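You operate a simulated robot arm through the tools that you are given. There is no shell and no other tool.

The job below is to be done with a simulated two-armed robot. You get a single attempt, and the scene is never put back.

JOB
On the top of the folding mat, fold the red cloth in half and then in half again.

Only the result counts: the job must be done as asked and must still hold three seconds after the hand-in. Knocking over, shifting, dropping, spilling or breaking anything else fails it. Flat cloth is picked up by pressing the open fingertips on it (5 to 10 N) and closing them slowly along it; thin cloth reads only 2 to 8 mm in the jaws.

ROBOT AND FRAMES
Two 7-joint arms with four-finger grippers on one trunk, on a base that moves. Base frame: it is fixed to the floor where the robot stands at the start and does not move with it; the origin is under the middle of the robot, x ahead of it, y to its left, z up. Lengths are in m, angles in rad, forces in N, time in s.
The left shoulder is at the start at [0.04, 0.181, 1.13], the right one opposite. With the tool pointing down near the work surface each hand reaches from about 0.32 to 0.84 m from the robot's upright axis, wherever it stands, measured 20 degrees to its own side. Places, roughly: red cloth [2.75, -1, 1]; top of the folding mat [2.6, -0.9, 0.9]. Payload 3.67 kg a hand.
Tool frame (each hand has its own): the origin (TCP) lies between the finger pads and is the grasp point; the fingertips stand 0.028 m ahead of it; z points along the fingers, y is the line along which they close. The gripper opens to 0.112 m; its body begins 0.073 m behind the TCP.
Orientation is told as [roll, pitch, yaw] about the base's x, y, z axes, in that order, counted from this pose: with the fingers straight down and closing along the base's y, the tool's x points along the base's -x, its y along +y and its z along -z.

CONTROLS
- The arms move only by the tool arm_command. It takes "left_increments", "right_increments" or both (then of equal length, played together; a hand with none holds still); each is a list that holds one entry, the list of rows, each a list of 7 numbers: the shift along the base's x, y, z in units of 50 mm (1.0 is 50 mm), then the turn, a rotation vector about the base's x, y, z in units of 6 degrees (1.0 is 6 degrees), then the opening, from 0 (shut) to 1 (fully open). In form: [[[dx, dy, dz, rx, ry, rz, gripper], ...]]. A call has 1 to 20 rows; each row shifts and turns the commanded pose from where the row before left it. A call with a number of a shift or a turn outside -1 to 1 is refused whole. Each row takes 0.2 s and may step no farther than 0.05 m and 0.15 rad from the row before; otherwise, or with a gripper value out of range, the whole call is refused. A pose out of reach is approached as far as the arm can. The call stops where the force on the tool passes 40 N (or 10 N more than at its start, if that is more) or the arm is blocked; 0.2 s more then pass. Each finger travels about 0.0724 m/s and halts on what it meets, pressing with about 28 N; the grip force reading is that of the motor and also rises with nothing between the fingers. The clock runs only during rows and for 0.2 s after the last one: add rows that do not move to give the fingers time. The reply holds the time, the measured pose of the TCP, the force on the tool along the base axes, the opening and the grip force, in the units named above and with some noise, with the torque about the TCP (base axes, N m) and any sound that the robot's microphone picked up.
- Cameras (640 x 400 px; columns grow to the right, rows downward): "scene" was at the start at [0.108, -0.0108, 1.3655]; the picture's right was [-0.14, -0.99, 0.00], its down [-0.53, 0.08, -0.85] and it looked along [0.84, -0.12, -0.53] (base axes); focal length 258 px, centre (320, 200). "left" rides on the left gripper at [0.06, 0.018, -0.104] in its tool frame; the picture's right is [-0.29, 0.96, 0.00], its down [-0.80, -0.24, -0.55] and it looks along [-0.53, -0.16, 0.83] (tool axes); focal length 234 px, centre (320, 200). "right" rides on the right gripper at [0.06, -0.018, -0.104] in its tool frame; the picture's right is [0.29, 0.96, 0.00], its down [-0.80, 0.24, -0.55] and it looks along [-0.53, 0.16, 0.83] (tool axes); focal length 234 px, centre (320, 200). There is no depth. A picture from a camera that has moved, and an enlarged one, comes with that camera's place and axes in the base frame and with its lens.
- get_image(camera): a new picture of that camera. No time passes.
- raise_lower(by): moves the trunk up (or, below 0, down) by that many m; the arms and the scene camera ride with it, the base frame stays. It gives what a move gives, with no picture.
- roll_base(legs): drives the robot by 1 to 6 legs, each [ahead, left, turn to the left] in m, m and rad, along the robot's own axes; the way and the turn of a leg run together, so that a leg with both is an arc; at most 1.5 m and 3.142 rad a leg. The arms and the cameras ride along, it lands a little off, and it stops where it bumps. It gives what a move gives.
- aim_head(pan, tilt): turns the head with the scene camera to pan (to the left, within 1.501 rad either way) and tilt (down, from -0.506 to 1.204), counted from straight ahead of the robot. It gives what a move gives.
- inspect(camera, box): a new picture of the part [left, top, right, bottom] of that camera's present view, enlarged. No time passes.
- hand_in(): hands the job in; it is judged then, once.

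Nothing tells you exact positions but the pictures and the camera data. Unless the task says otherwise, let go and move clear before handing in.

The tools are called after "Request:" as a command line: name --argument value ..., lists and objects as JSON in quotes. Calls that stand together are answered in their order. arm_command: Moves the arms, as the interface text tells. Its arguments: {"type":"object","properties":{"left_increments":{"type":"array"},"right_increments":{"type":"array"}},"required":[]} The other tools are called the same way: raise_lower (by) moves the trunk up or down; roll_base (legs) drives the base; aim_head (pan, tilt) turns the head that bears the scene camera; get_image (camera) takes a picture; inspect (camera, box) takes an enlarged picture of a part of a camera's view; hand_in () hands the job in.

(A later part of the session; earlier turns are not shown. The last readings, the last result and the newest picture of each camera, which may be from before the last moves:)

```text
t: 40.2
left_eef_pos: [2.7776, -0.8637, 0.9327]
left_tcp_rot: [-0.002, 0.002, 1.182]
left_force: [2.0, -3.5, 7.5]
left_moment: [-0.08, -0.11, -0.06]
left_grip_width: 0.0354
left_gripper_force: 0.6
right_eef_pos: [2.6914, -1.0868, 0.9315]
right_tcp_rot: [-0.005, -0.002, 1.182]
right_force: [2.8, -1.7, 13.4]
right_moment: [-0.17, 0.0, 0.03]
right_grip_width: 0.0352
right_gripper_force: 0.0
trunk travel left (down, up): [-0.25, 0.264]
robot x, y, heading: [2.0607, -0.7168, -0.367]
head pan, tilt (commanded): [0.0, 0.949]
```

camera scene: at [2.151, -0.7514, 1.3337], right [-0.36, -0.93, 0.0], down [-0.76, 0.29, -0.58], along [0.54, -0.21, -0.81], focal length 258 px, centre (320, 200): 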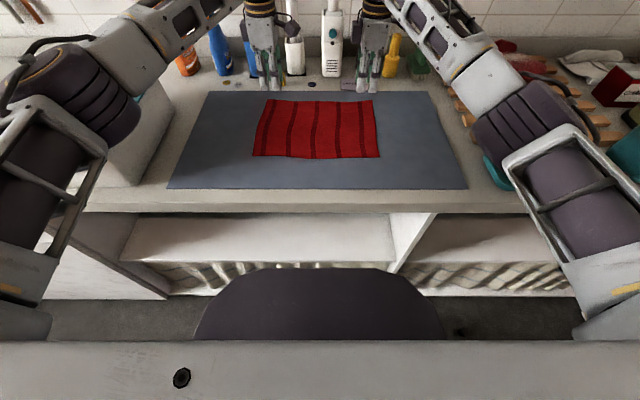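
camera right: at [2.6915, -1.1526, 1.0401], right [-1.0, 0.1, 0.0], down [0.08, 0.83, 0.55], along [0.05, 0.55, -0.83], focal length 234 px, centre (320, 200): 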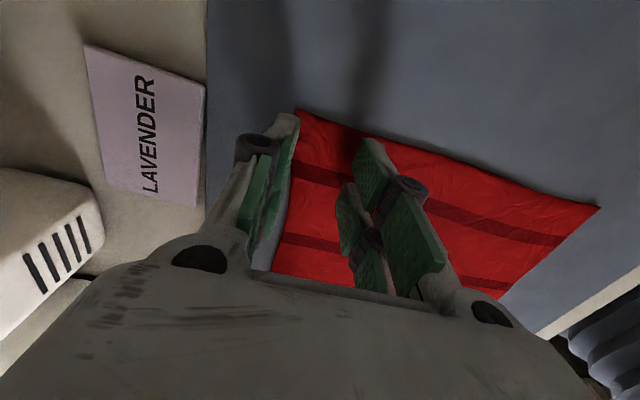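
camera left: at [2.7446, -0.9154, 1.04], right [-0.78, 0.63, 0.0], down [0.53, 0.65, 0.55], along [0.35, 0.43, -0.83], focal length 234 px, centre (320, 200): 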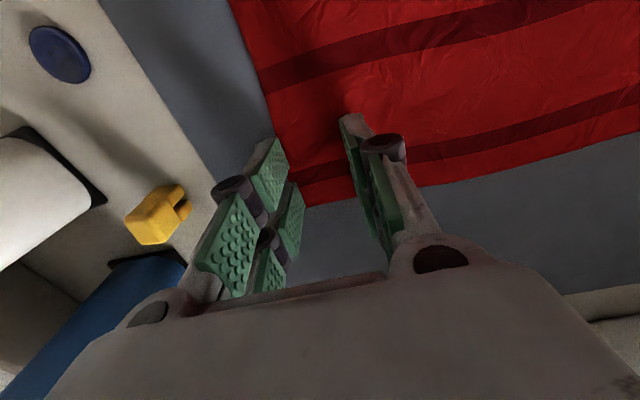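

Contact on both: 7.5 N left, 13 N right. I ease the right a little and begin closing slowly halfway, then check the forces.

Request:
arm_command --left_increments '[[[0, 0, 0, 0, 0, 0, 0.31], [0, 0, 0, 0, 0, 0, 0.28], [0, 0, 0, 0, 0, 0, 0.25], [0, 0, 0, 0, 0, 0, 0.22], [0, 0, 0, 0, 0, 0, 0.19]]]' --right_increments '[[[0, 0, 0.015, 0, 0, 0, 0.31], [0, 0, 0, 0, 0, 0, 0.28], [0, 0, 0, 0, 0, 0, 0.25], [0, 0, 0, 0, 0, 0, 0.22], [0, 0, 0, 0, 0, 0, 0.19]]]'

Request:
get_image --camera "left"

Request:
get_image --camera "right"

```text
t: 41.4
left_eef_pos: [2.776, -0.863, 0.933]
left_tcp_rot: [-0.002, -0.001, 1.18]
left_force: [-0.3, -0.8, 8.2]
left_moment: [0.0, -0.03, -0.01]
left_grip_width: 0.0207
left_gripper_force: 0.1
right_eef_pos: [2.6923, -1.0869, 0.9319]
right_tcp_rot: [-0.003, 0.001, 1.182]
right_force: [0.8, 1.1, 9.4]
right_moment: [-0.09, 0.01, -0.03]
right_grip_width: 0.0217
right_gripper_force: 0.4
trunk travel left (down, up): [-0.25, 0.264]
robot x, y, heading: [2.0654, -0.7179, -0.362]
head pan, tilt (commanded): [0.0, 0.949]
```

```text
taken
camera left: at [2.7368, -0.9115, 1.036], right [-0.78, 0.63, 0.0], down [0.52, 0.65, 0.55], along [0.35, 0.43, -0.83], focal length 234 px, centre (320, 200)
```

left: 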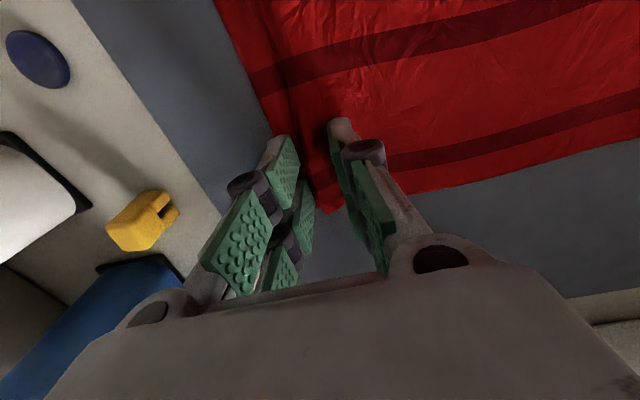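

```text
taken
camera right: at [2.6851, -1.1495, 1.0349], right [-1.0, 0.1, 0.0], down [0.08, 0.83, 0.55], along [0.06, 0.55, -0.83], focal length 234 px, centre (320, 200)
```

right: 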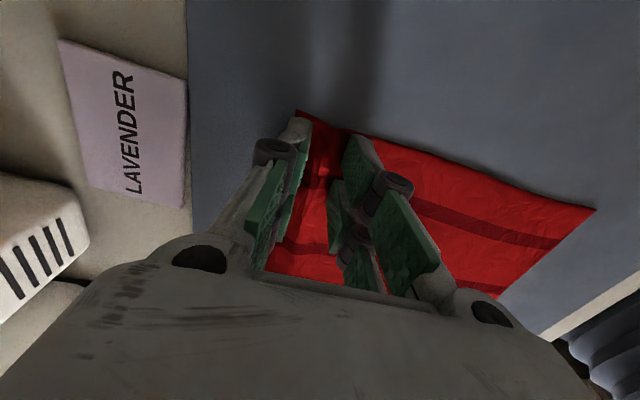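

The cloth is bunching up between the fingers on both sides. I continue to close slowly until shut.

Request:
arm_command --left_increments '[[[0, 0, 0, 0, 0, 0, 0.16], [0, 0, 0, 0, 0, 0, 0.13], [0, 0, 0, 0, 0, 0, 0.1], [0, 0, 0, 0, 0, 0, 0.08], [0, 0, 0, 0, 0, 0, 0.06], [0, 0, 0, 0, 0, 0, 0.04], [0, 0, 0, 0, 0, 0, 0.02], [0, 0, 0, 0, 0, 0, 0], [0, 0, 0, 0, 0, 0, 0], [0, 0, 0, 0, 0, 0, 0]]]' --right_increments '[[[0, 0, 0, 0, 0, 0, 0.16], [0, 0, 0, 0, 0, 0, 0.13], [0, 0, 0, 0, 0, 0, 0.1], [0, 0, 0, 0, 0, 0, 0.08], [0, 0, 0, 0, 0, 0, 0.06], [0, 0, 0, 0, 0, 0, 0.04], [0, 0, 0, 0, 0, 0, 0.02], [0, 0, 0, 0, 0, 0, 0], [0, 0, 0, 0, 0, 0, 0], [0, 0, 0, 0, 0, 0, 0]]]'

Request:
get_image --camera "left"

Request:
get_image --camera "right"

Request:
inspect --camera "scene" --box '[200, 40, 440, 190]'

```text
t: 43.6
left_eef_pos: [2.777, -0.8643, 0.9305]
left_tcp_rot: [0.0, 0.0, 1.18]
left_force: [-1.6, 0.3, 2.8]
left_moment: [0.03, 0.01, 0.02]
left_grip_width: 0.0068
left_gripper_force: 28.3
right_eef_pos: [2.692, -1.0871, 0.9304]
right_tcp_rot: [0.0, 0.001, 1.181]
right_force: [-0.6, 0.7, 1.2]
right_moment: [0.04, -0.02, 0.0]
right_grip_width: 0.0029
right_gripper_force: 27.7
trunk travel left (down, up): [-0.25, 0.264]
robot x, y, heading: [2.0663, -0.7181, -0.369]
head pan, tilt (commanded): [0.0, 0.949]
```

```text
taken
camera left: at [2.7377, -0.912, 1.0352], right [-0.78, 0.63, 0.0], down [0.53, 0.65, 0.55], along [0.35, 0.43, -0.83], focal length 234 px, centre (320, 200)
```

left: 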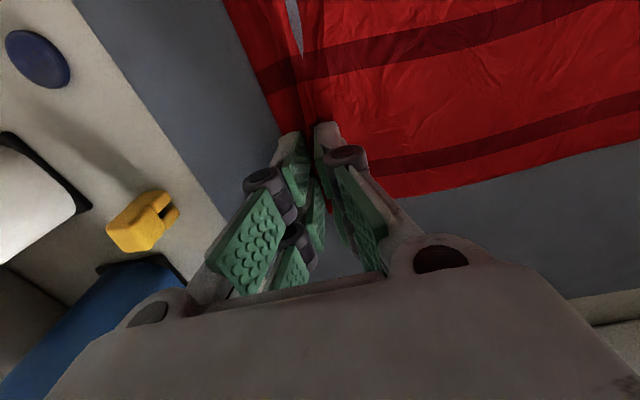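

```text
taken
camera right: at [2.686, -1.15, 1.034], right [-1.0, 0.1, 0.0], down [0.08, 0.83, 0.55], along [0.05, 0.55, -0.83], focal length 234 px, centre (320, 200)
```

right: 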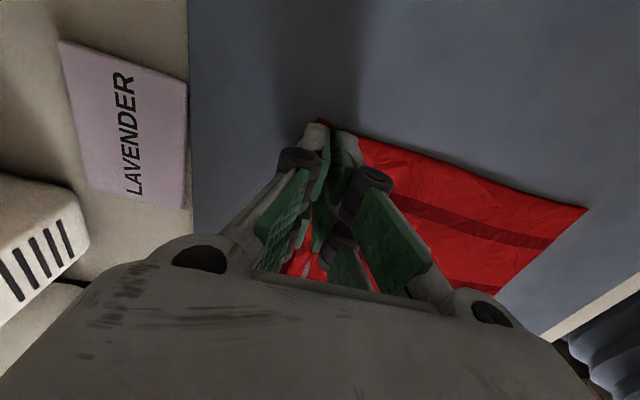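

```text
2.67 times, centred on (320, 115) of scene
camera zoom: at [2.1511, -0.7507, 1.3337], right [-0.36, -0.93, 0.0], down [-0.76, 0.29, -0.58], along [0.54, -0.21, -0.81], focal length 688 px, centre (320, 427)
```

zoom: 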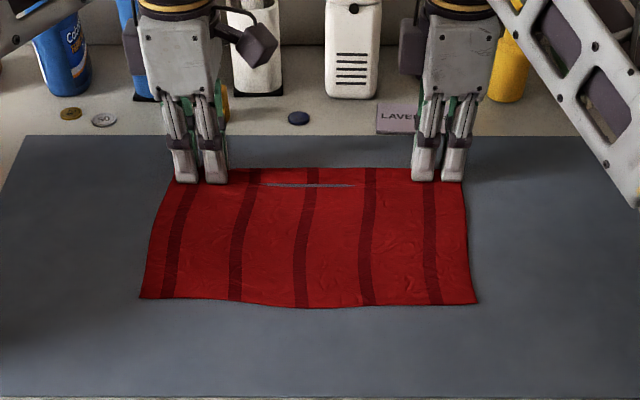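

Both grippers report cloth in the jaws (6.8 mm and 2.9 mm). I lift both 3 cm to check that the grips hold.

Request:
arm_command --left_increments '[[[-0.03, 0.012, 0.15, 0, 0, 0, 0], [-0.03, 0.012, 0.15, 0, 0, 0, 0], [-0.03, 0.012, 0.15, 0, 0, 0, 0], [-0.03, 0.012, 0.15, 0, 0, 0, 0], [0, 0, 0, 0, 0, 0, 0]]]' --right_increments '[[[-0.03, 0.012, 0.15, 0, 0, 0, 0], [-0.03, 0.012, 0.15, 0, 0, 0, 0], [-0.03, 0.012, 0.15, 0, 0, 0, 0], [-0.03, 0.012, 0.15, 0, 0, 0, 0], [0, 0, 0, 0, 0, 0, 0]]]'

Request:
get_image --camera "left"

Request:
get_image --camera "right"

Request:
inspect --camera "scene" --box '[200, 40, 440, 190]'

```text
t: 44.8
left_eef_pos: [2.7709, -0.8606, 0.9591]
left_tcp_rot: [0.001, 0.001, 1.179]
left_force: [-0.2, 0.4, -0.6]
left_moment: [0.0, 0.01, 0.03]
left_grip_width: 0.0067
left_gripper_force: 27.9
right_eef_pos: [2.6862, -1.0846, 0.96]
right_tcp_rot: [-0.001, 0.001, 1.18]
right_force: [0.5, -0.4, 0.0]
right_moment: [0.01, -0.03, -0.01]
right_grip_width: 0.0025
right_gripper_force: 27.9
trunk travel left (down, up): [-0.25, 0.264]
robot x, y, heading: [2.0647, -0.7204, -0.368]
head pan, tilt (commanded): [0.0, 0.949]
```

```text
taken
camera left: at [2.7317, -0.9099, 1.064], right [-0.78, 0.63, 0.0], down [0.53, 0.65, 0.55], along [0.35, 0.43, -0.83], focal length 234 px, centre (320, 200)
```

left: 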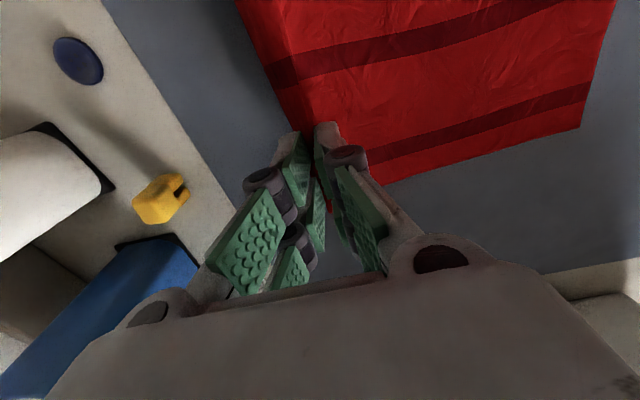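

```text
taken
camera right: at [2.6804, -1.1482, 1.0636], right [-1.0, 0.1, 0.0], down [0.08, 0.83, 0.55], along [0.05, 0.55, -0.83], focal length 234 px, centre (320, 200)
```

right: 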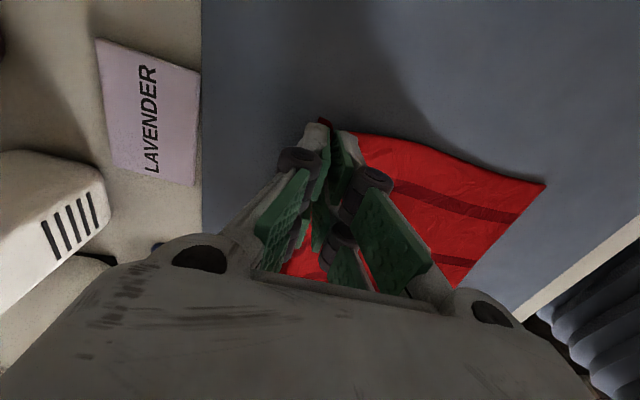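

```text
2.67 times, centred on (320, 115) of scene
camera zoom: at [2.152, -0.7512, 1.3337], right [-0.36, -0.93, 0.0], down [-0.76, 0.29, -0.58], along [0.54, -0.21, -0.81], focal length 688 px, centre (320, 427)
```

zoom: 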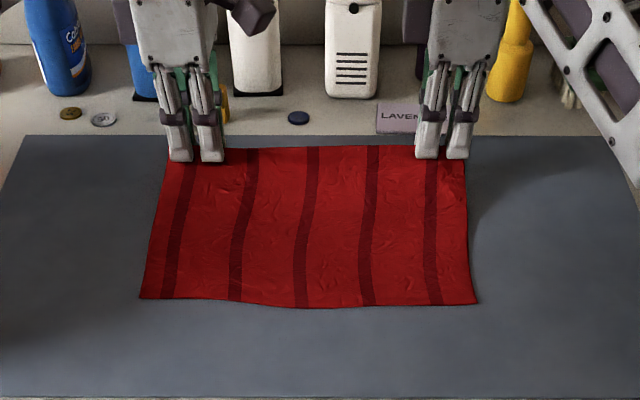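

Both hands hold the back edge, lifted 3 cm; the cloth slid back about 14 mm while bunching, so the front edge now runs from about [2.621,-0.759] to [2.511,-1.040]. Next I swing the back edge up and forward along an arc while tilting the hands so that the fingers point away from me; first half of the arc now.

Request:
arm_command --left_increments '[[[-0.1853, 0.0778, 0.171, -0.2073, -0.4939, 0, 0], [-0.1853, 0.0778, 0.171, -0.2073, -0.4939, 0, 0], [-0.2093, 0.0878, 0.127, -0.2073, -0.4939, 0, 0], [-0.2093, 0.0878, 0.127, -0.2073, -0.4939, 0, 0], [-0.2406, 0.101, 0.045, -0.2073, -0.4939, 0, 0], [-0.2406, 0.101, 0.045, -0.2073, -0.4939, 0, 0], [0, 0, 0, 0, 0, 0, 0]]]' --right_increments '[[[-0.1853, 0.0778, 0.171, -0.2073, -0.4939, 0, 0], [-0.1853, 0.0778, 0.171, -0.2073, -0.4939, 0, 0], [-0.2093, 0.0878, 0.127, -0.2073, -0.4939, 0, 0], [-0.2093, 0.0878, 0.127, -0.2073, -0.4939, 0, 0], [-0.2406, 0.101, 0.045, -0.2073, -0.4939, 0, 0], [-0.2406, 0.101, 0.045, -0.2073, -0.4939, 0, 0], [0, 0, 0, 0, 0, 0, 0]]]'

Request:
get_image --camera "scene"

Request:
get_image --camera "left"

Request:
get_image --camera "right"

```text
t: 46.4
left_eef_pos: [2.7077, -0.8343, 0.994]
left_tcp_rot: [-0.335, 0.001, 1.179]
left_force: [0.0, -0.9, -0.3]
left_moment: [-0.01, -0.01, -0.02]
left_grip_width: 0.0067
left_gripper_force: 27.8
right_eef_pos: [2.6231, -1.0581, 0.9943]
right_tcp_rot: [-0.335, 0.001, 1.181]
right_force: [0.1, 0.1, -0.3]
right_moment: [0.01, 0.05, 0.02]
right_grip_width: 0.0029
right_gripper_force: 27.8
trunk travel left (down, up): [-0.25, 0.264]
robot x, y, heading: [2.0655, -0.7198, -0.366]
head pan, tilt (commanded): [0.0, 0.949]
```

```text
taken
camera scene: at [2.1524, -0.7513, 1.3336], right [-0.36, -0.93, 0.0], down [-0.76, 0.29, -0.58], along [0.54, -0.21, -0.81], focal length 258 px, centre (320, 200)
```

scene: 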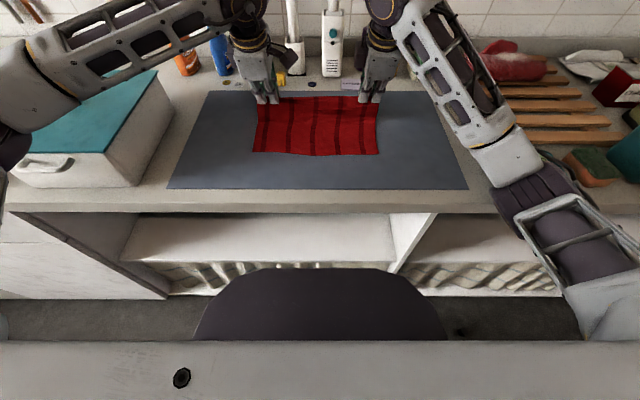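

```text
taken
camera left: at [2.6374, -0.8698, 1.0864], right [-0.73, 0.61, -0.32], down [0.34, 0.72, 0.6], along [0.59, 0.33, -0.73], focal length 234 px, centre (320, 200)
```

left: 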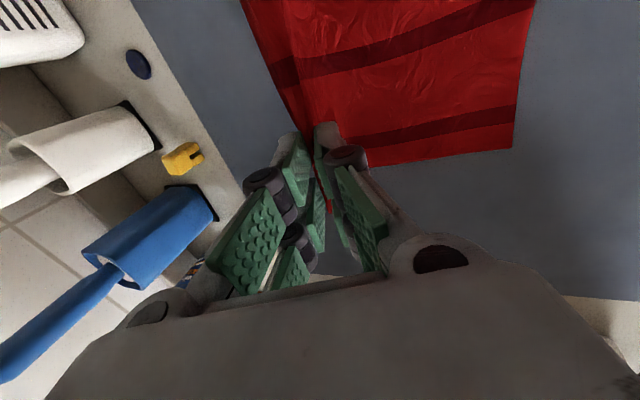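

```text
taken
camera right: at [2.5844, -1.1072, 1.0974], right [-0.95, 0.08, -0.31], down [-0.07, 0.89, 0.44], along [0.32, 0.44, -0.84], focal length 234 px, centre (320, 200)
```

right: 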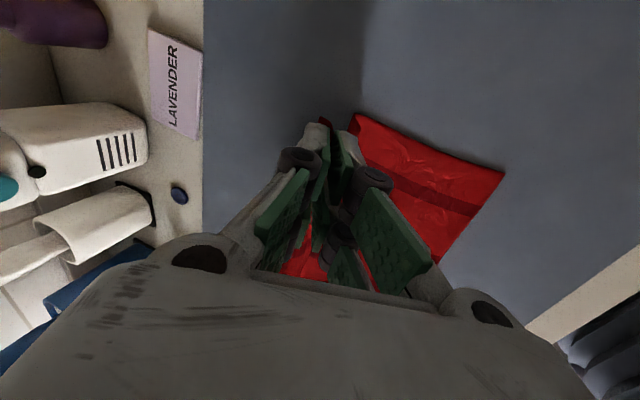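

Request:
inspect --camera "scene" --box '[200, 60, 440, 210]'

Request:
inspect --camera "scene" --box '[0, 0, 260, 240]'

```text
2.67 times, centred on (320, 135) of scene
camera zoom: at [2.1524, -0.7513, 1.3336], right [-0.36, -0.93, 0.0], down [-0.76, 0.29, -0.58], along [0.54, -0.21, -0.81], focal length 688 px, centre (320, 373)
```

zoom: 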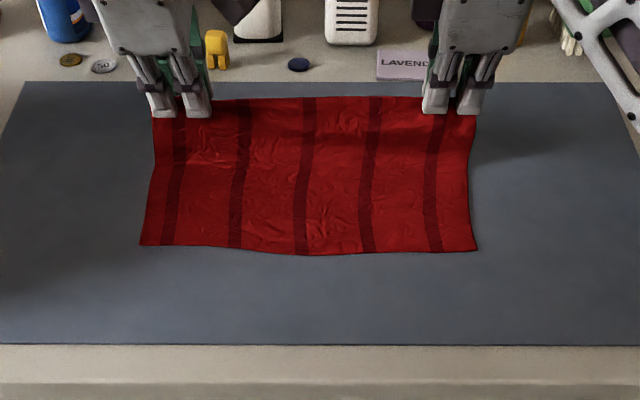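

```text
1.67 times, centred on (130, 120) of scene
camera zoom: at [2.1524, -0.7513, 1.3336], right [-0.36, -0.93, 0.0], down [-0.76, 0.29, -0.58], along [0.54, -0.21, -0.81], focal length 430 px, centre (637, 333)
```

zoom: 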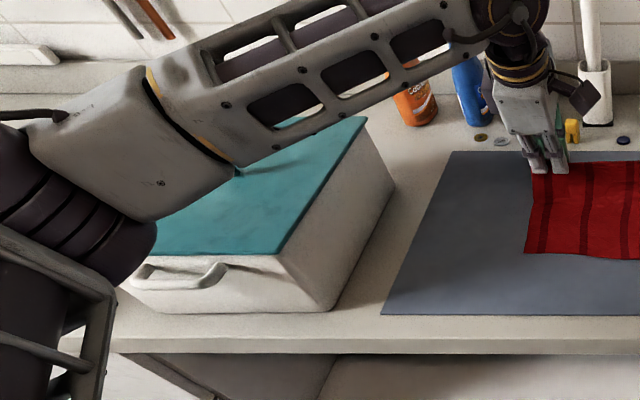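

The fold is going well: the front edge has not moved and the back edge hangs straight above the middle. I continue the arc in smaller portions, watching the left elbow near the lidded box.

Request:
arm_command --left_increments '[[[-0.2443, 0.1026, -0.043, -0.2073, -0.4939, 0, 0], [-0.2443, 0.1026, -0.043, -0.2073, -0.4939, 0, 0], [-0.2185, 0.0917, -0.127, -0.2073, -0.4939, 0, 0], [-0.2185, 0.0917, -0.127, -0.2073, -0.4939, 0, 0], [0, 0, 0, 0, 0, 0, 0]]]' --right_increments '[[[-0.2443, 0.1026, -0.043, -0.2073, -0.4939, 0, 0], [-0.2443, 0.1026, -0.043, -0.2073, -0.4939, 0, 0], [-0.2185, 0.0917, -0.127, -0.2073, -0.4939, 0, 0], [-0.2185, 0.0917, -0.127, -0.2073, -0.4939, 0, 0], [0, 0, 0, 0, 0, 0, 0]]]'

Request:
get_image --camera "scene"

Request:
get_image --camera "left"

Request:
inspect --camera "scene" --box '[200, 60, 440, 210]'

```text
t: 47.6
left_eef_pos: [2.661, -0.8152, 0.9763]
left_tcp_rot: [-0.56, 0.002, 1.179]
left_force: [0.4, -1.2, -0.2]
left_moment: [-0.04, 0.0, 0.06]
left_grip_width: 0.006
left_gripper_force: 27.7
right_eef_pos: [2.5768, -1.0383, 0.9773]
right_tcp_rot: [-0.56, 0.003, 1.18]
right_force: [0.6, -0.5, -0.1]
right_moment: [0.01, 0.08, 0.02]
right_grip_width: 0.0026
right_gripper_force: 28.1
trunk travel left (down, up): [-0.25, 0.264]
robot x, y, heading: [2.0656, -0.7195, -0.365]
head pan, tilt (commanded): [0.0, 0.949]
```

```text
taken
camera scene: at [2.1522, -0.7512, 1.3337], right [-0.36, -0.93, 0.0], down [-0.76, 0.29, -0.58], along [0.54, -0.21, -0.81], focal length 258 px, centre (320, 200)
```

scene: 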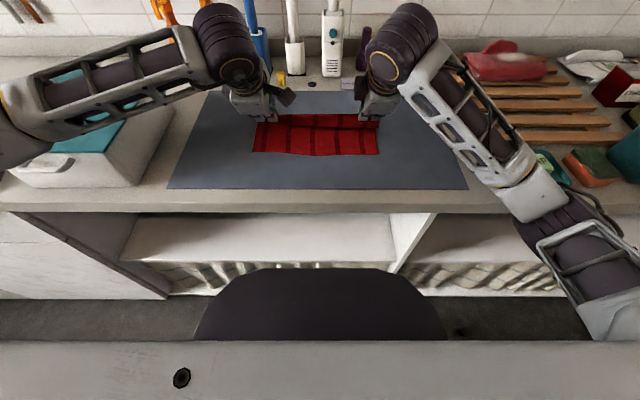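

```text
taken
camera left: at [2.5736, -0.8433, 1.056], right [-0.64, 0.57, -0.51], down [0.22, 0.77, 0.59], along [0.74, 0.27, -0.62], focal length 234 px, centre (320, 200)
```

left: 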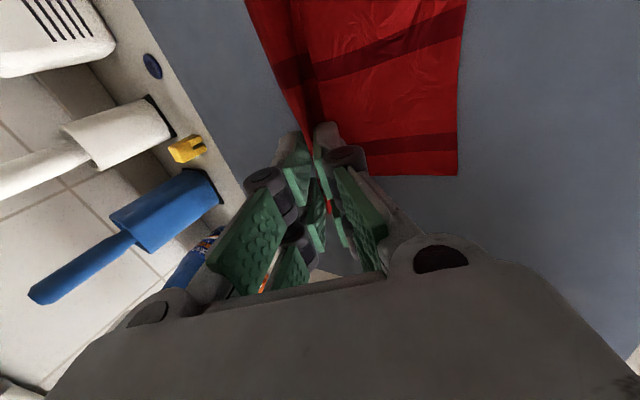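

```text
2.67 times, centred on (320, 135) of scene
camera zoom: at [2.1522, -0.7512, 1.3337], right [-0.36, -0.93, 0.0], down [-0.76, 0.29, -0.58], along [0.54, -0.21, -0.81], focal length 688 px, centre (320, 373)
```

zoom: 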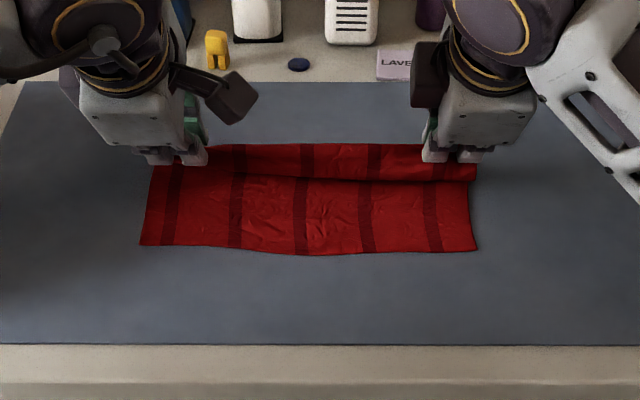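

The back edge is now over the front half; the front edge is still in place. I finish the arc down toward the front edge.

Request:
arm_command --left_increments '[[[-0.1678, 0.0704, -0.197, -0.2073, -0.4939, 0, 0], [-0.1678, 0.0704, -0.197, -0.2073, -0.4939, 0, 0], [-0.0968, 0.0406, -0.2, -0.2073, -0.4939, 0, 0], [-0.0968, 0.0406, -0.15, -0.2073, -0.4939, 0, 0], [0, 0, 0, 0, 0, 0, 0]]]' --right_increments '[[[-0.1678, 0.0704, -0.197, -0.2073, -0.4939, 0, 0], [-0.1678, 0.0704, -0.197, -0.2073, -0.4939, 0, 0], [-0.0968, 0.0406, -0.2, -0.2073, -0.4939, 0, 0], [-0.0968, 0.0406, -0.15, -0.2073, -0.4939, 0, 0], [0, 0, 0, 0, 0, 0, 0]]]'

Request:
get_image --camera "scene"

Request:
get_image --camera "left"

Request:
get_image --camera "right"

Request:
inspect --camera "scene" --box '[200, 60, 440, 210]'

```text
t: 48.8
left_eef_pos: [2.634, -0.8049, 0.9397]
left_tcp_rot: [-0.781, 0.003, 1.177]
left_force: [-1.3, -0.8, 0.3]
left_moment: [-0.01, 0.01, -0.04]
left_grip_width: 0.0024
left_gripper_force: 26.6
right_eef_pos: [2.5502, -1.026, 0.9414]
right_tcp_rot: [-0.785, 0.006, 1.181]
right_force: [0.4, 0.3, -0.6]
right_moment: [0.02, 0.06, 0.01]
right_grip_width: 0.0027
right_gripper_force: 27.9
trunk travel left (down, up): [-0.25, 0.264]
robot x, y, heading: [2.066, -0.7223, -0.363]
head pan, tilt (commanded): [0.0, 0.949]
```

```text
taken
camera scene: at [2.1518, -0.7511, 1.3337], right [-0.36, -0.93, 0.0], down [-0.76, 0.29, -0.58], along [0.54, -0.21, -0.81], focal length 258 px, centre (320, 200)
```

scene: 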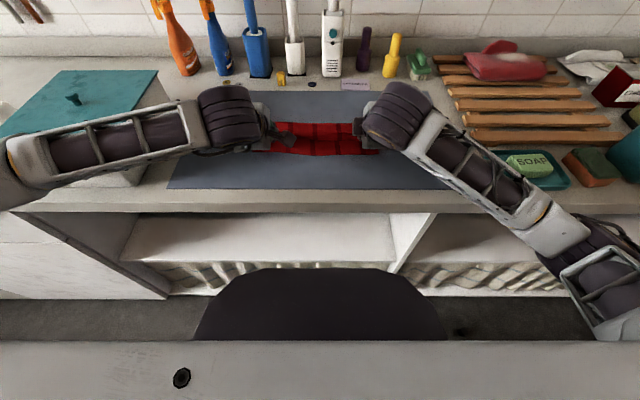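

```text
taken
camera left: at [2.5322, -0.8264, 1.0016], right [-0.52, 0.52, -0.68], down [0.1, 0.82, 0.56], along [0.85, 0.22, -0.48], focal length 234 px, centre (320, 200)
```

left: 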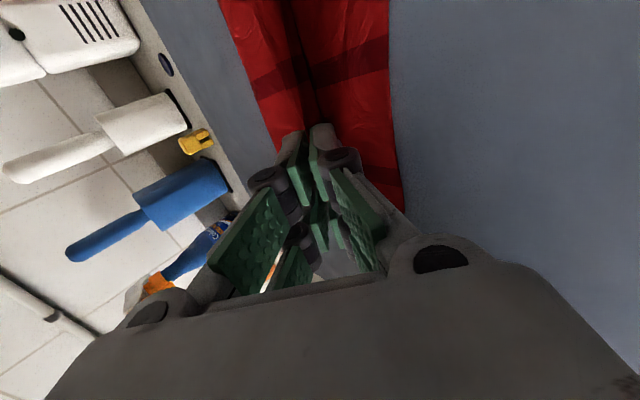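

```text
taken
camera right: at [2.4712, -1.0595, 1.0272], right [-0.74, -0.01, -0.68], down [-0.21, 0.95, 0.22], along [0.64, 0.31, -0.7], focal length 234 px, centre (320, 200)
```

right: 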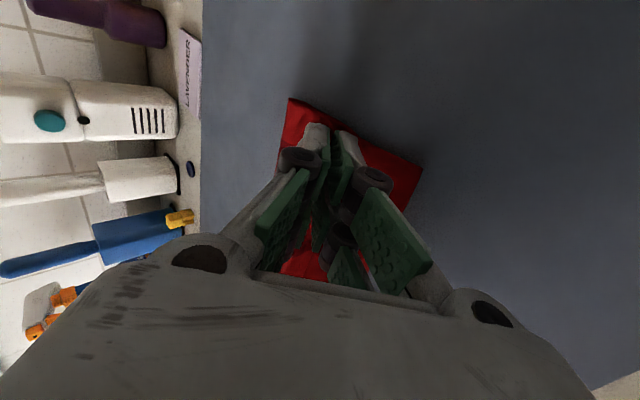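

```text
2.67 times, centred on (320, 135) of scene
camera zoom: at [2.1518, -0.7511, 1.3337], right [-0.36, -0.93, 0.0], down [-0.76, 0.29, -0.58], along [0.54, -0.21, -0.81], focal length 688 px, centre (320, 373)
```

zoom: 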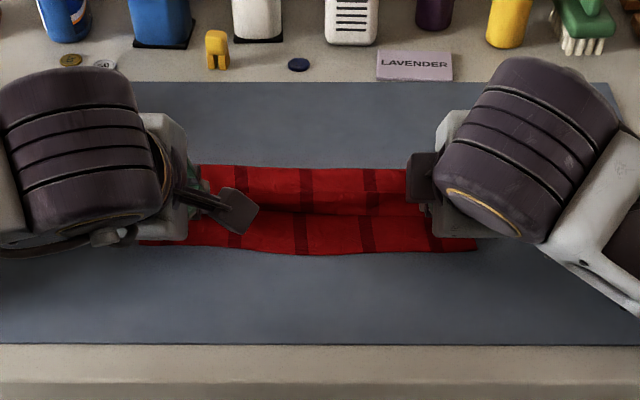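

The hands are at the end of the arc, fingertips about 2 cm above the mat near the front edge; the left grip reading dropped to 2.4 mm, so I check closely what each hand is holding.

Request:
inspect --camera "left" --box '[200, 0, 460, 260]'

Request:
inspect --camera "right" --box '[200, 60, 460, 320]'

```text
1.54 times, centred on (330, 130) of left
camera zoom: at [2.5322, -0.8264, 1.0016], right [-0.52, 0.52, -0.68], down [0.1, 0.82, 0.56], along [0.85, 0.22, -0.48], focal length 360 px, centre (305, 308)
```

zoom: 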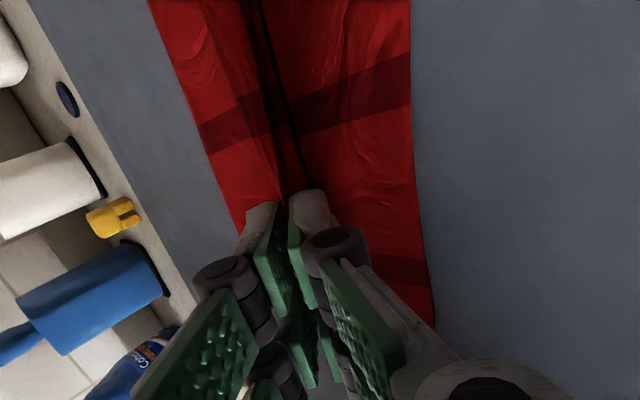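

```text
1.54 times, centred on (330, 190) of right
camera zoom: at [2.4712, -1.0595, 1.0272], right [-0.74, -0.01, -0.68], down [-0.21, 0.95, 0.22], along [0.64, 0.31, -0.7], focal length 360 px, centre (305, 215)
```

zoom: 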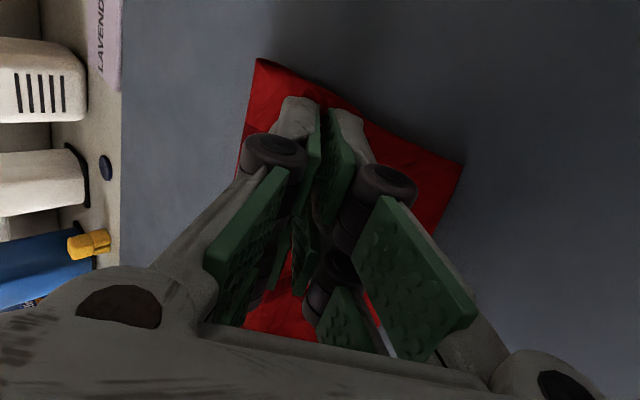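

The flap lies over the front half; both hands are near its free edge. I'll open the fingers slightly, then withdraw horizontally toward myself so the lower fingers slide out from between the layers.

Request:
arm_command --left_increments '[[[0, 0, 0, 0, 0, 0, 0.05], [0, 0, 0.03, 0, 0, 0, 0.1], [0, 0, 0.03, 0, 0, 0, 0.15], [0, 0, 0.03, 0, 0, 0, 0.2], [0, 0, 0, 0, 0, 0, 0.22], [0, 0, 0, 0, 0, 0, 0.22]]]' --right_increments '[[[0, 0, 0, 0, 0, 0, 0.05], [0, 0, 0.03, 0, 0, 0, 0.1], [0, 0, 0.03, 0, 0, 0, 0.15], [0, 0, 0.03, 0, 0, 0, 0.2], [0, 0, 0, 0, 0, 0, 0.22], [0, 0, 0, 0, 0, 0, 0.22]]]'

Request:
get_image --camera "left"

Request:
get_image --camera "right"

Request:
inspect --camera "scene" --box '[200, 60, 440, 210]'

```text
t: 50.2
left_eef_pos: [2.6343, -0.8042, 0.9449]
left_tcp_rot: [-0.783, 0.004, 1.178]
left_force: [0.6, 0.0, -0.3]
left_moment: [0.01, -0.04, 0.0]
left_grip_width: 0.0249
left_gripper_force: 0.1
right_eef_pos: [2.5507, -1.0267, 0.9453]
right_tcp_rot: [-0.785, 0.006, 1.181]
right_force: [0.6, -0.5, -0.1]
right_moment: [-0.02, 0.01, -0.01]
right_grip_width: 0.0246
right_gripper_force: 0.0
trunk travel left (down, up): [-0.25, 0.264]
robot x, y, heading: [2.0662, -0.7186, -0.365]
head pan, tilt (commanded): [0.0, 0.949]
```

```text
taken
camera left: at [2.5323, -0.8269, 1.0065], right [-0.52, 0.52, -0.68], down [0.1, 0.82, 0.56], along [0.85, 0.22, -0.48], focal length 234 px, centre (320, 200)
```

left: 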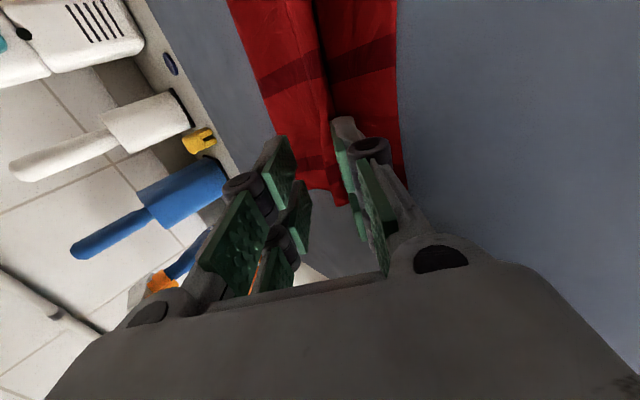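

```text
taken
camera right: at [2.4709, -1.0597, 1.031], right [-0.74, -0.01, -0.68], down [-0.21, 0.95, 0.22], along [0.64, 0.31, -0.7], focal length 234 px, centre (320, 200)
```

right: 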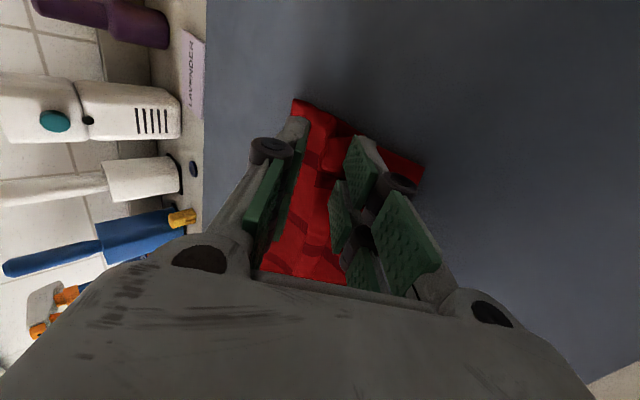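

```text
2.67 times, centred on (320, 135) of scene
camera zoom: at [2.1515, -0.751, 1.3337], right [-0.36, -0.93, 0.0], down [-0.76, 0.29, -0.58], along [0.54, -0.21, -0.81], focal length 688 px, centre (320, 373)
```

zoom: 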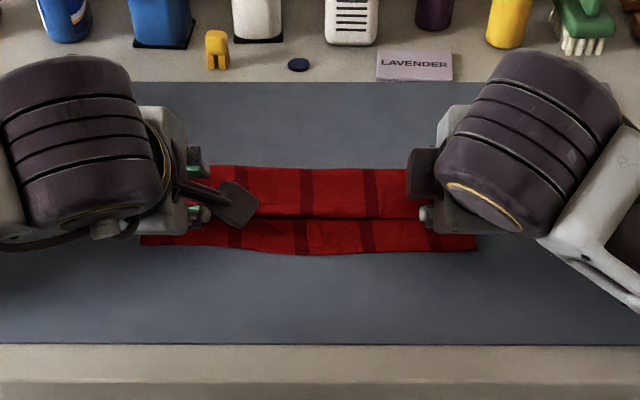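

The cloth has dropped out of both jaws. I now withdraw both hands horizontally toward myself and then up to get a clear view.

Request:
arm_command --left_increments '[[[-0.29, 0.122, 0, 0, 0, 0, 0.22], [-0.29, 0.122, 0, 0, 0, 0, 0.22], [-0.29, 0.122, 0, 0, 0, 0, 0.22], [-0.29, 0.122, 0.05, 0, 0, 0, 0.22], [-0.29, 0.122, 0.2, 0, 0, 0, 0.22], [-0.1, 0.3, 0.6, 0, 0, 0, 0.22], [-0.1, 0.5, 0.6, 0, 0, 0, 0.22], [-0.1, 0.5, 0.6, 0, 0, 0, 0.22], [0, 0, 0, 0, 0, 0, 0.22]]]' --right_increments '[[[-0.29, 0.122, 0, 0, 0, 0, 0.22], [-0.29, 0.122, 0, 0, 0, 0, 0.22], [-0.29, 0.122, 0, 0, 0, 0, 0.22], [-0.29, 0.122, 0.05, 0, 0, 0, 0.22], [-0.29, 0.122, 0.2, 0, 0, 0, 0.22], [-0.1, -0.1, 0.6, 0, 0, 0, 0.22], [-0.1, -0.3, 0.6, 0, 0, 0, 0.22], [-0.1, -0.3, 0.6, 0, 0, 0, 0.22], [0, 0, 0, 0, 0, 0, 0.22]]]'

Request:
get_image --camera "scene"

Request:
inspect --camera "scene" --box '[200, 60, 440, 210]'

Request:
get_image --camera "left"

Request:
get_image --camera "right"

```text
t: 52.2
left_eef_pos: [2.5704, -0.727, 1.0532]
left_tcp_rot: [-0.782, 0.005, 1.18]
left_force: [-0.1, 0.0, 0.1]
left_moment: [0.01, 0.01, 0.02]
left_grip_width: 0.0247
left_gripper_force: 0.0
left hand out of reach, approached as far as the arm can: row 7, 8
right_eef_pos: [2.4623, -1.0336, 1.0483]
right_tcp_rot: [-0.783, 0.004, 1.179]
right_force: [-0.1, 0.1, 0.3]
right_moment: [-0.05, -0.03, 0.0]
right_grip_width: 0.0246
right_gripper_force: 0.1
trunk travel left (down, up): [-0.25, 0.264]
robot x, y, heading: [2.0682, -0.7181, -0.363]
head pan, tilt (commanded): [0.0, 0.949]
```

```text
taken
camera scene: at [2.1521, -0.7513, 1.3336], right [-0.36, -0.93, 0.0], down [-0.76, 0.29, -0.58], along [0.54, -0.21, -0.81], focal length 258 px, centre (320, 200)
```

scene: 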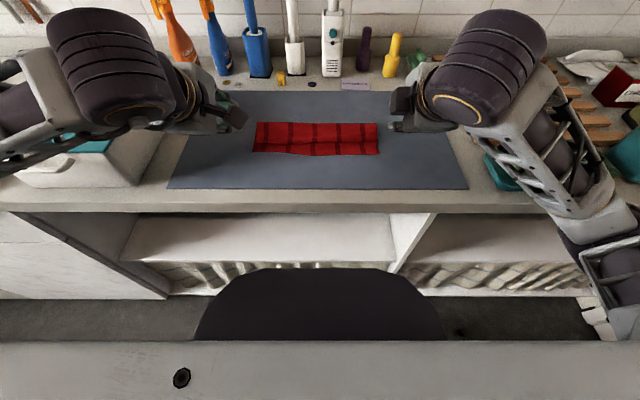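

```text
2.67 times, centred on (320, 135) of scene
camera zoom: at [2.1521, -0.7513, 1.3336], right [-0.36, -0.93, 0.0], down [-0.76, 0.29, -0.58], along [0.54, -0.21, -0.81], focal length 688 px, centre (320, 373)
```

zoom: 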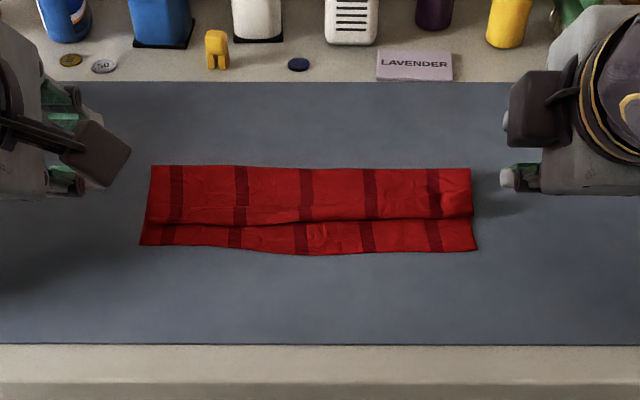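

```text
taken
camera left: at [2.4673, -0.7487, 1.1147], right [-0.52, 0.52, -0.68], down [0.1, 0.82, 0.56], along [0.85, 0.22, -0.48], focal length 234 px, centre (320, 200)
```

left: 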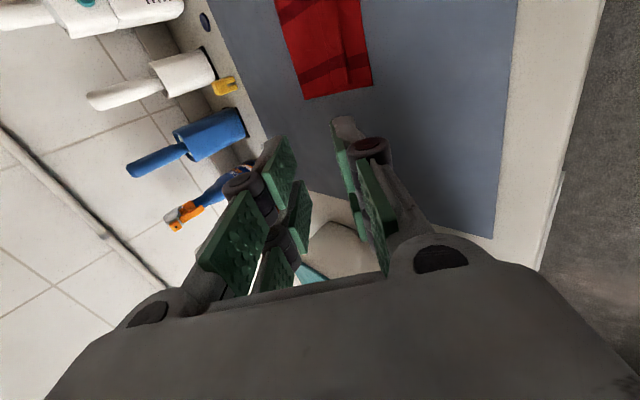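

```text
taken
camera right: at [2.3827, -1.0666, 1.1342], right [-0.74, -0.01, -0.67], down [-0.21, 0.95, 0.22], along [0.64, 0.31, -0.7], focal length 234 px, centre (320, 200)
```

right: 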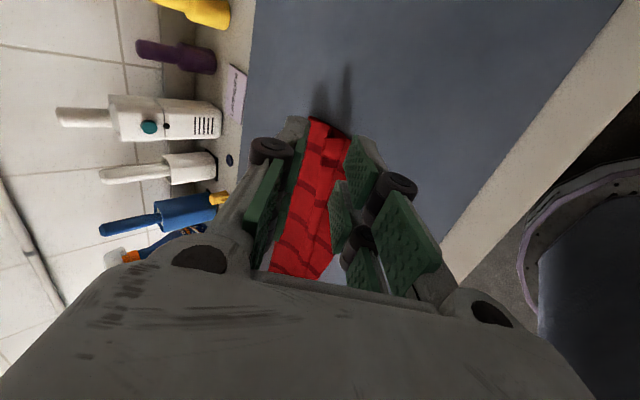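

The cloth is folded over with its crease at the back, but the top flap's free edge stops about 3-4 cm short of the front edge, probably with a turned-over hem. I look closer.

Request:
inspect --camera "scene" --box '[245, 110, 325, 165]'

Request:
inspect --camera "scene" --box '[310, 110, 390, 165]'

Request:
inspect --camera "right" --box '[240, 90, 440, 300]'

Request:
inspect --camera "left" --box '[250, 0, 420, 130]'

```text
7.27 times, centred on (285, 138) of scene
camera zoom: at [2.1521, -0.7513, 1.3336], right [-0.36, -0.93, 0.0], down [-0.76, 0.29, -0.58], along [0.54, -0.21, -0.81], focal length 1877 px, centre (574, 654)
```

zoom: 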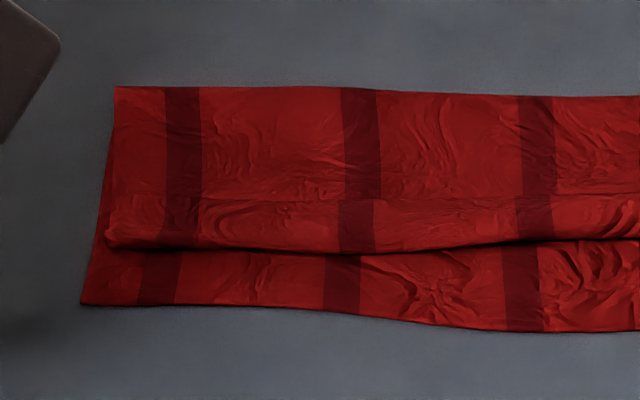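

```text
7.27 times, centred on (350, 138) of scene
camera zoom: at [2.1521, -0.7513, 1.3336], right [-0.36, -0.93, 0.0], down [-0.76, 0.29, -0.58], along [0.54, -0.21, -0.81], focal length 1877 px, centre (102, 654)
```

zoom: 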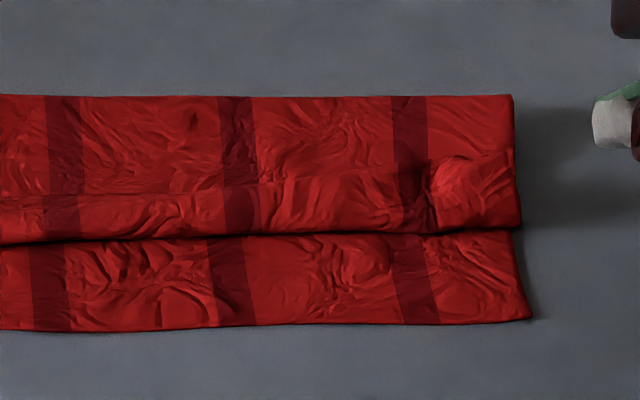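

```text
1.90 times, centred on (340, 195) of right
camera zoom: at [2.3827, -1.0666, 1.1342], right [-0.74, -0.01, -0.67], down [-0.21, 0.95, 0.22], along [0.64, 0.31, -0.7], focal length 446 px, centre (282, 210)
```

zoom: 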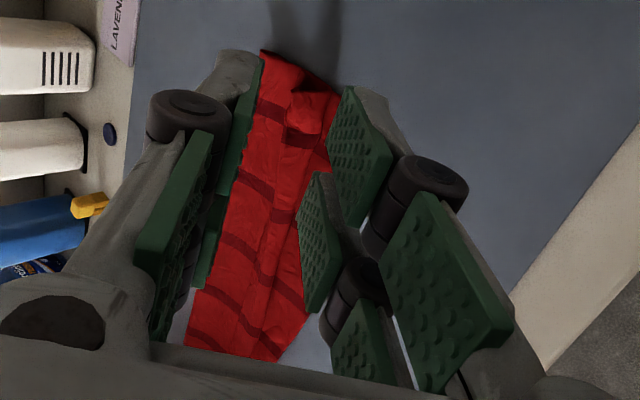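

```text
3.08 times, centred on (335, 65) of left
camera zoom: at [2.4673, -0.7487, 1.1147], right [-0.52, 0.52, -0.68], down [0.1, 0.82, 0.56], along [0.85, 0.22, -0.48], focal length 720 px, centre (274, 615)
```

zoom: 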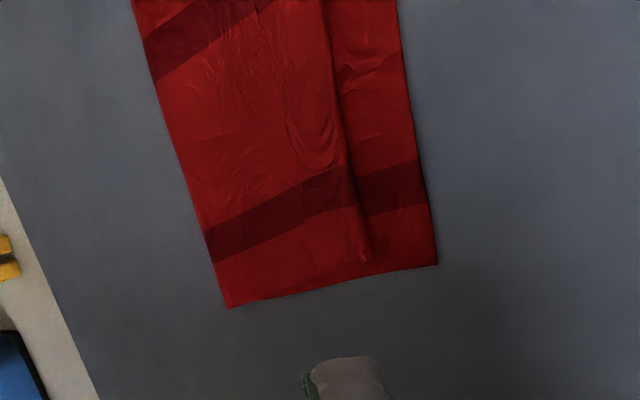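

The last ~2.5 cm of the flap is turned back on itself as a hem on top, so the flap is short of the front edge. I'll bring both hands back to vertical over the flap for a closer look before flipping that hem forward.

Request:
arm_command --left_increments '[[[0.2753, -0.2118, -0.0733, 0.348, 0.83, 0, 0.22], [0.2753, -0.2118, -0.0733, 0.348, 0.83, 0, 0.22], [0.2753, -0.2118, -0.0733, 0.348, 0.83, 0, 0.22], [0.2753, -0.2118, -0.0733, 0.348, 0.83, 0, 0.22], [0.2753, -0.2118, -0.0733, 0.348, 0.83, 0, 0.22], [0.2753, -0.2118, -0.0733, 0.348, 0.83, 0, 0.22], [0.2753, -0.2118, -0.0733, 0.348, 0.83, 0, 0.22], [0.2753, -0.2118, -0.0733, 0.348, 0.83, 0, 0.22], [0.2753, -0.2118, -0.0733, 0.116, 0.277, 0, 0.22], [0, 0, 0, 0, 0, 0, 0.22]]]' --right_increments '[[[0.315, -0.0247, -0.062, 0.348, 0.83, 0, 0.22], [0.315, -0.0247, -0.062, 0.348, 0.83, 0, 0.22], [0.315, -0.0247, -0.062, 0.348, 0.83, 0, 0.22], [0.315, -0.0247, -0.062, 0.348, 0.83, 0, 0.22], [0.315, -0.0247, -0.062, 0.348, 0.83, 0, 0.22], [0.315, -0.0247, -0.062, 0.348, 0.83, 0, 0.22], [0.315, -0.0247, -0.062, 0.348, 0.83, 0, 0.22], [0.315, -0.0247, -0.062, 0.348, 0.83, 0, 0.22], [0.315, -0.0247, -0.062, 0.116, 0.277, 0, 0.22], [0, 0, 0, 0, 0, 0, 0.22]]]'

Request:
get_image --camera "left"

Request:
get_image --camera "right"

Request:
get_image --camera "scene"

```text
t: 54.4
left_eef_pos: [2.6898, -0.8202, 1.0195]
left_tcp_rot: [0.002, 0.0, 1.18]
left_force: [-0.5, 0.8, -0.1]
left_moment: [0.0, 0.04, 0.01]
left_grip_width: 0.0247
left_gripper_force: 0.1
right_eef_pos: [2.6049, -1.0412, 1.0216]
right_tcp_rot: [0.001, 0.0, 1.18]
right_force: [1.2, 0.2, -0.1]
right_moment: [-0.01, 0.02, 0.03]
right_grip_width: 0.0242
right_gripper_force: 0.1
trunk travel left (down, up): [-0.25, 0.264]
robot x, y, heading: [2.066, -0.7214, -0.365]
head pan, tilt (commanded): [0.0, 0.949]
```

```text
taken
camera left: at [2.6509, -0.8696, 1.1243], right [-0.78, 0.63, 0.0], down [0.53, 0.64, 0.55], along [0.35, 0.43, -0.83], focal length 234 px, centre (320, 200)
```

left: 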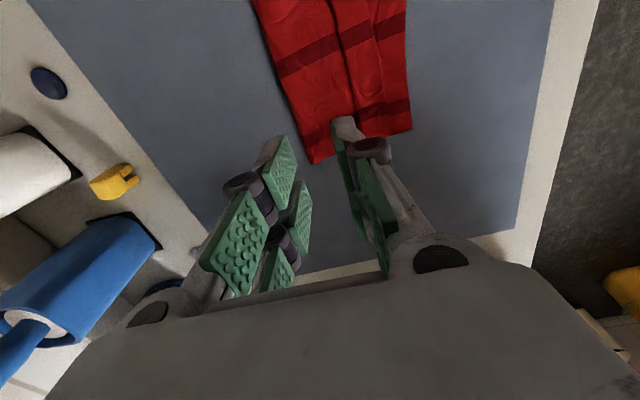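

```text
taken
camera right: at [2.5983, -1.1041, 1.1239], right [-1.0, 0.1, 0.0], down [0.08, 0.83, 0.56], along [0.05, 0.55, -0.83], focal length 234 px, centre (320, 200)
```

right: 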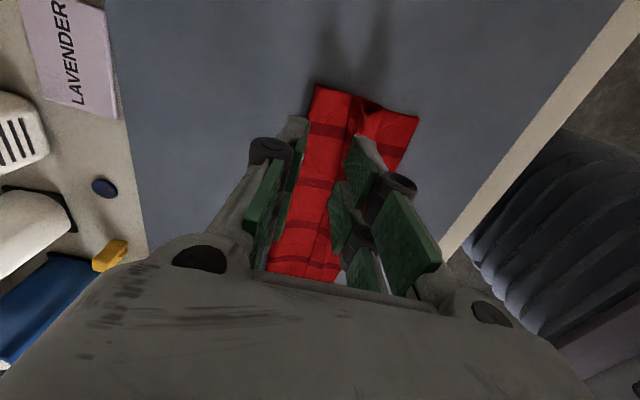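

```text
taken
camera scene: at [2.1509, -0.7508, 1.3338], right [-0.36, -0.93, 0.0], down [-0.76, 0.29, -0.58], along [0.54, -0.21, -0.81], focal length 258 px, centre (320, 200)
```

scene: 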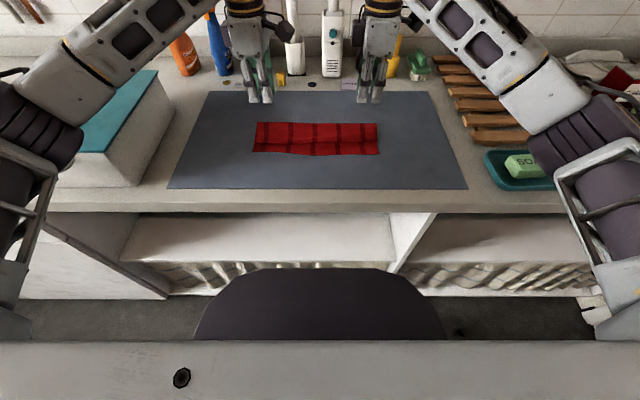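

Request:
inspect --camera "left" --box '[250, 0, 430, 180]'

Request:
inspect --camera "right" --box '[260, 70, 440, 290]'

Request:
inspect --camera "scene" --box '[240, 110, 395, 170]'

```text
2.22 times, centred on (340, 90) of left
camera zoom: at [2.6509, -0.8696, 1.1243], right [-0.78, 0.63, 0.0], down [0.53, 0.64, 0.55], along [0.35, 0.43, -0.83], focal length 520 px, centre (276, 444)
```

zoom: 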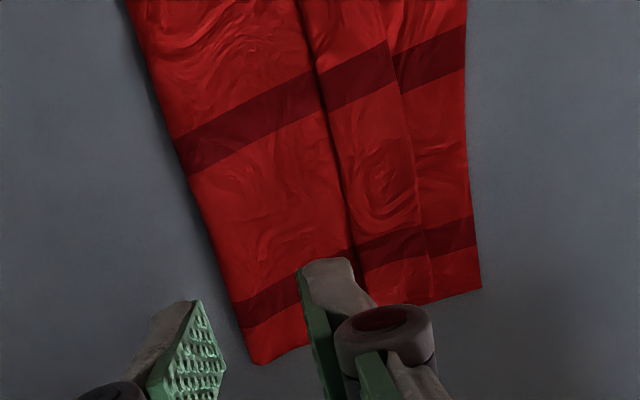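

```text
1.82 times, centred on (350, 180) of right
camera zoom: at [2.5983, -1.1041, 1.1239], right [-1.0, 0.1, 0.0], down [0.08, 0.83, 0.56], along [0.05, 0.55, -0.83], focal length 426 px, centre (266, 236)
```

zoom: 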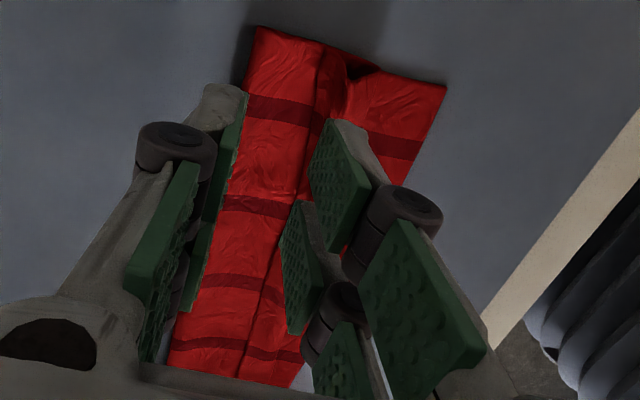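

```text
4.13 times, centred on (318, 140) of scene
camera zoom: at [2.1509, -0.7508, 1.3338], right [-0.36, -0.93, 0.0], down [-0.76, 0.29, -0.58], along [0.54, -0.21, -0.81], focal length 1066 px, centre (330, 448)
```

zoom: 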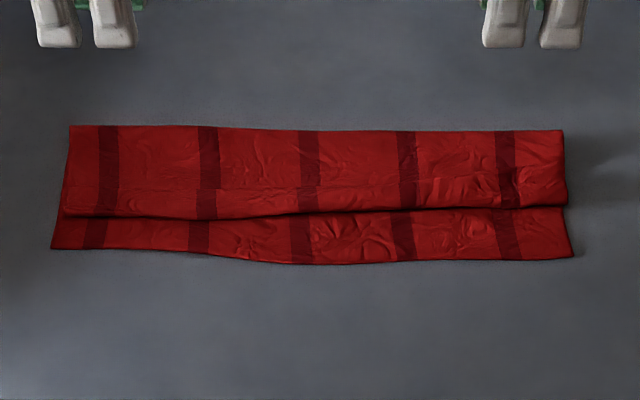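

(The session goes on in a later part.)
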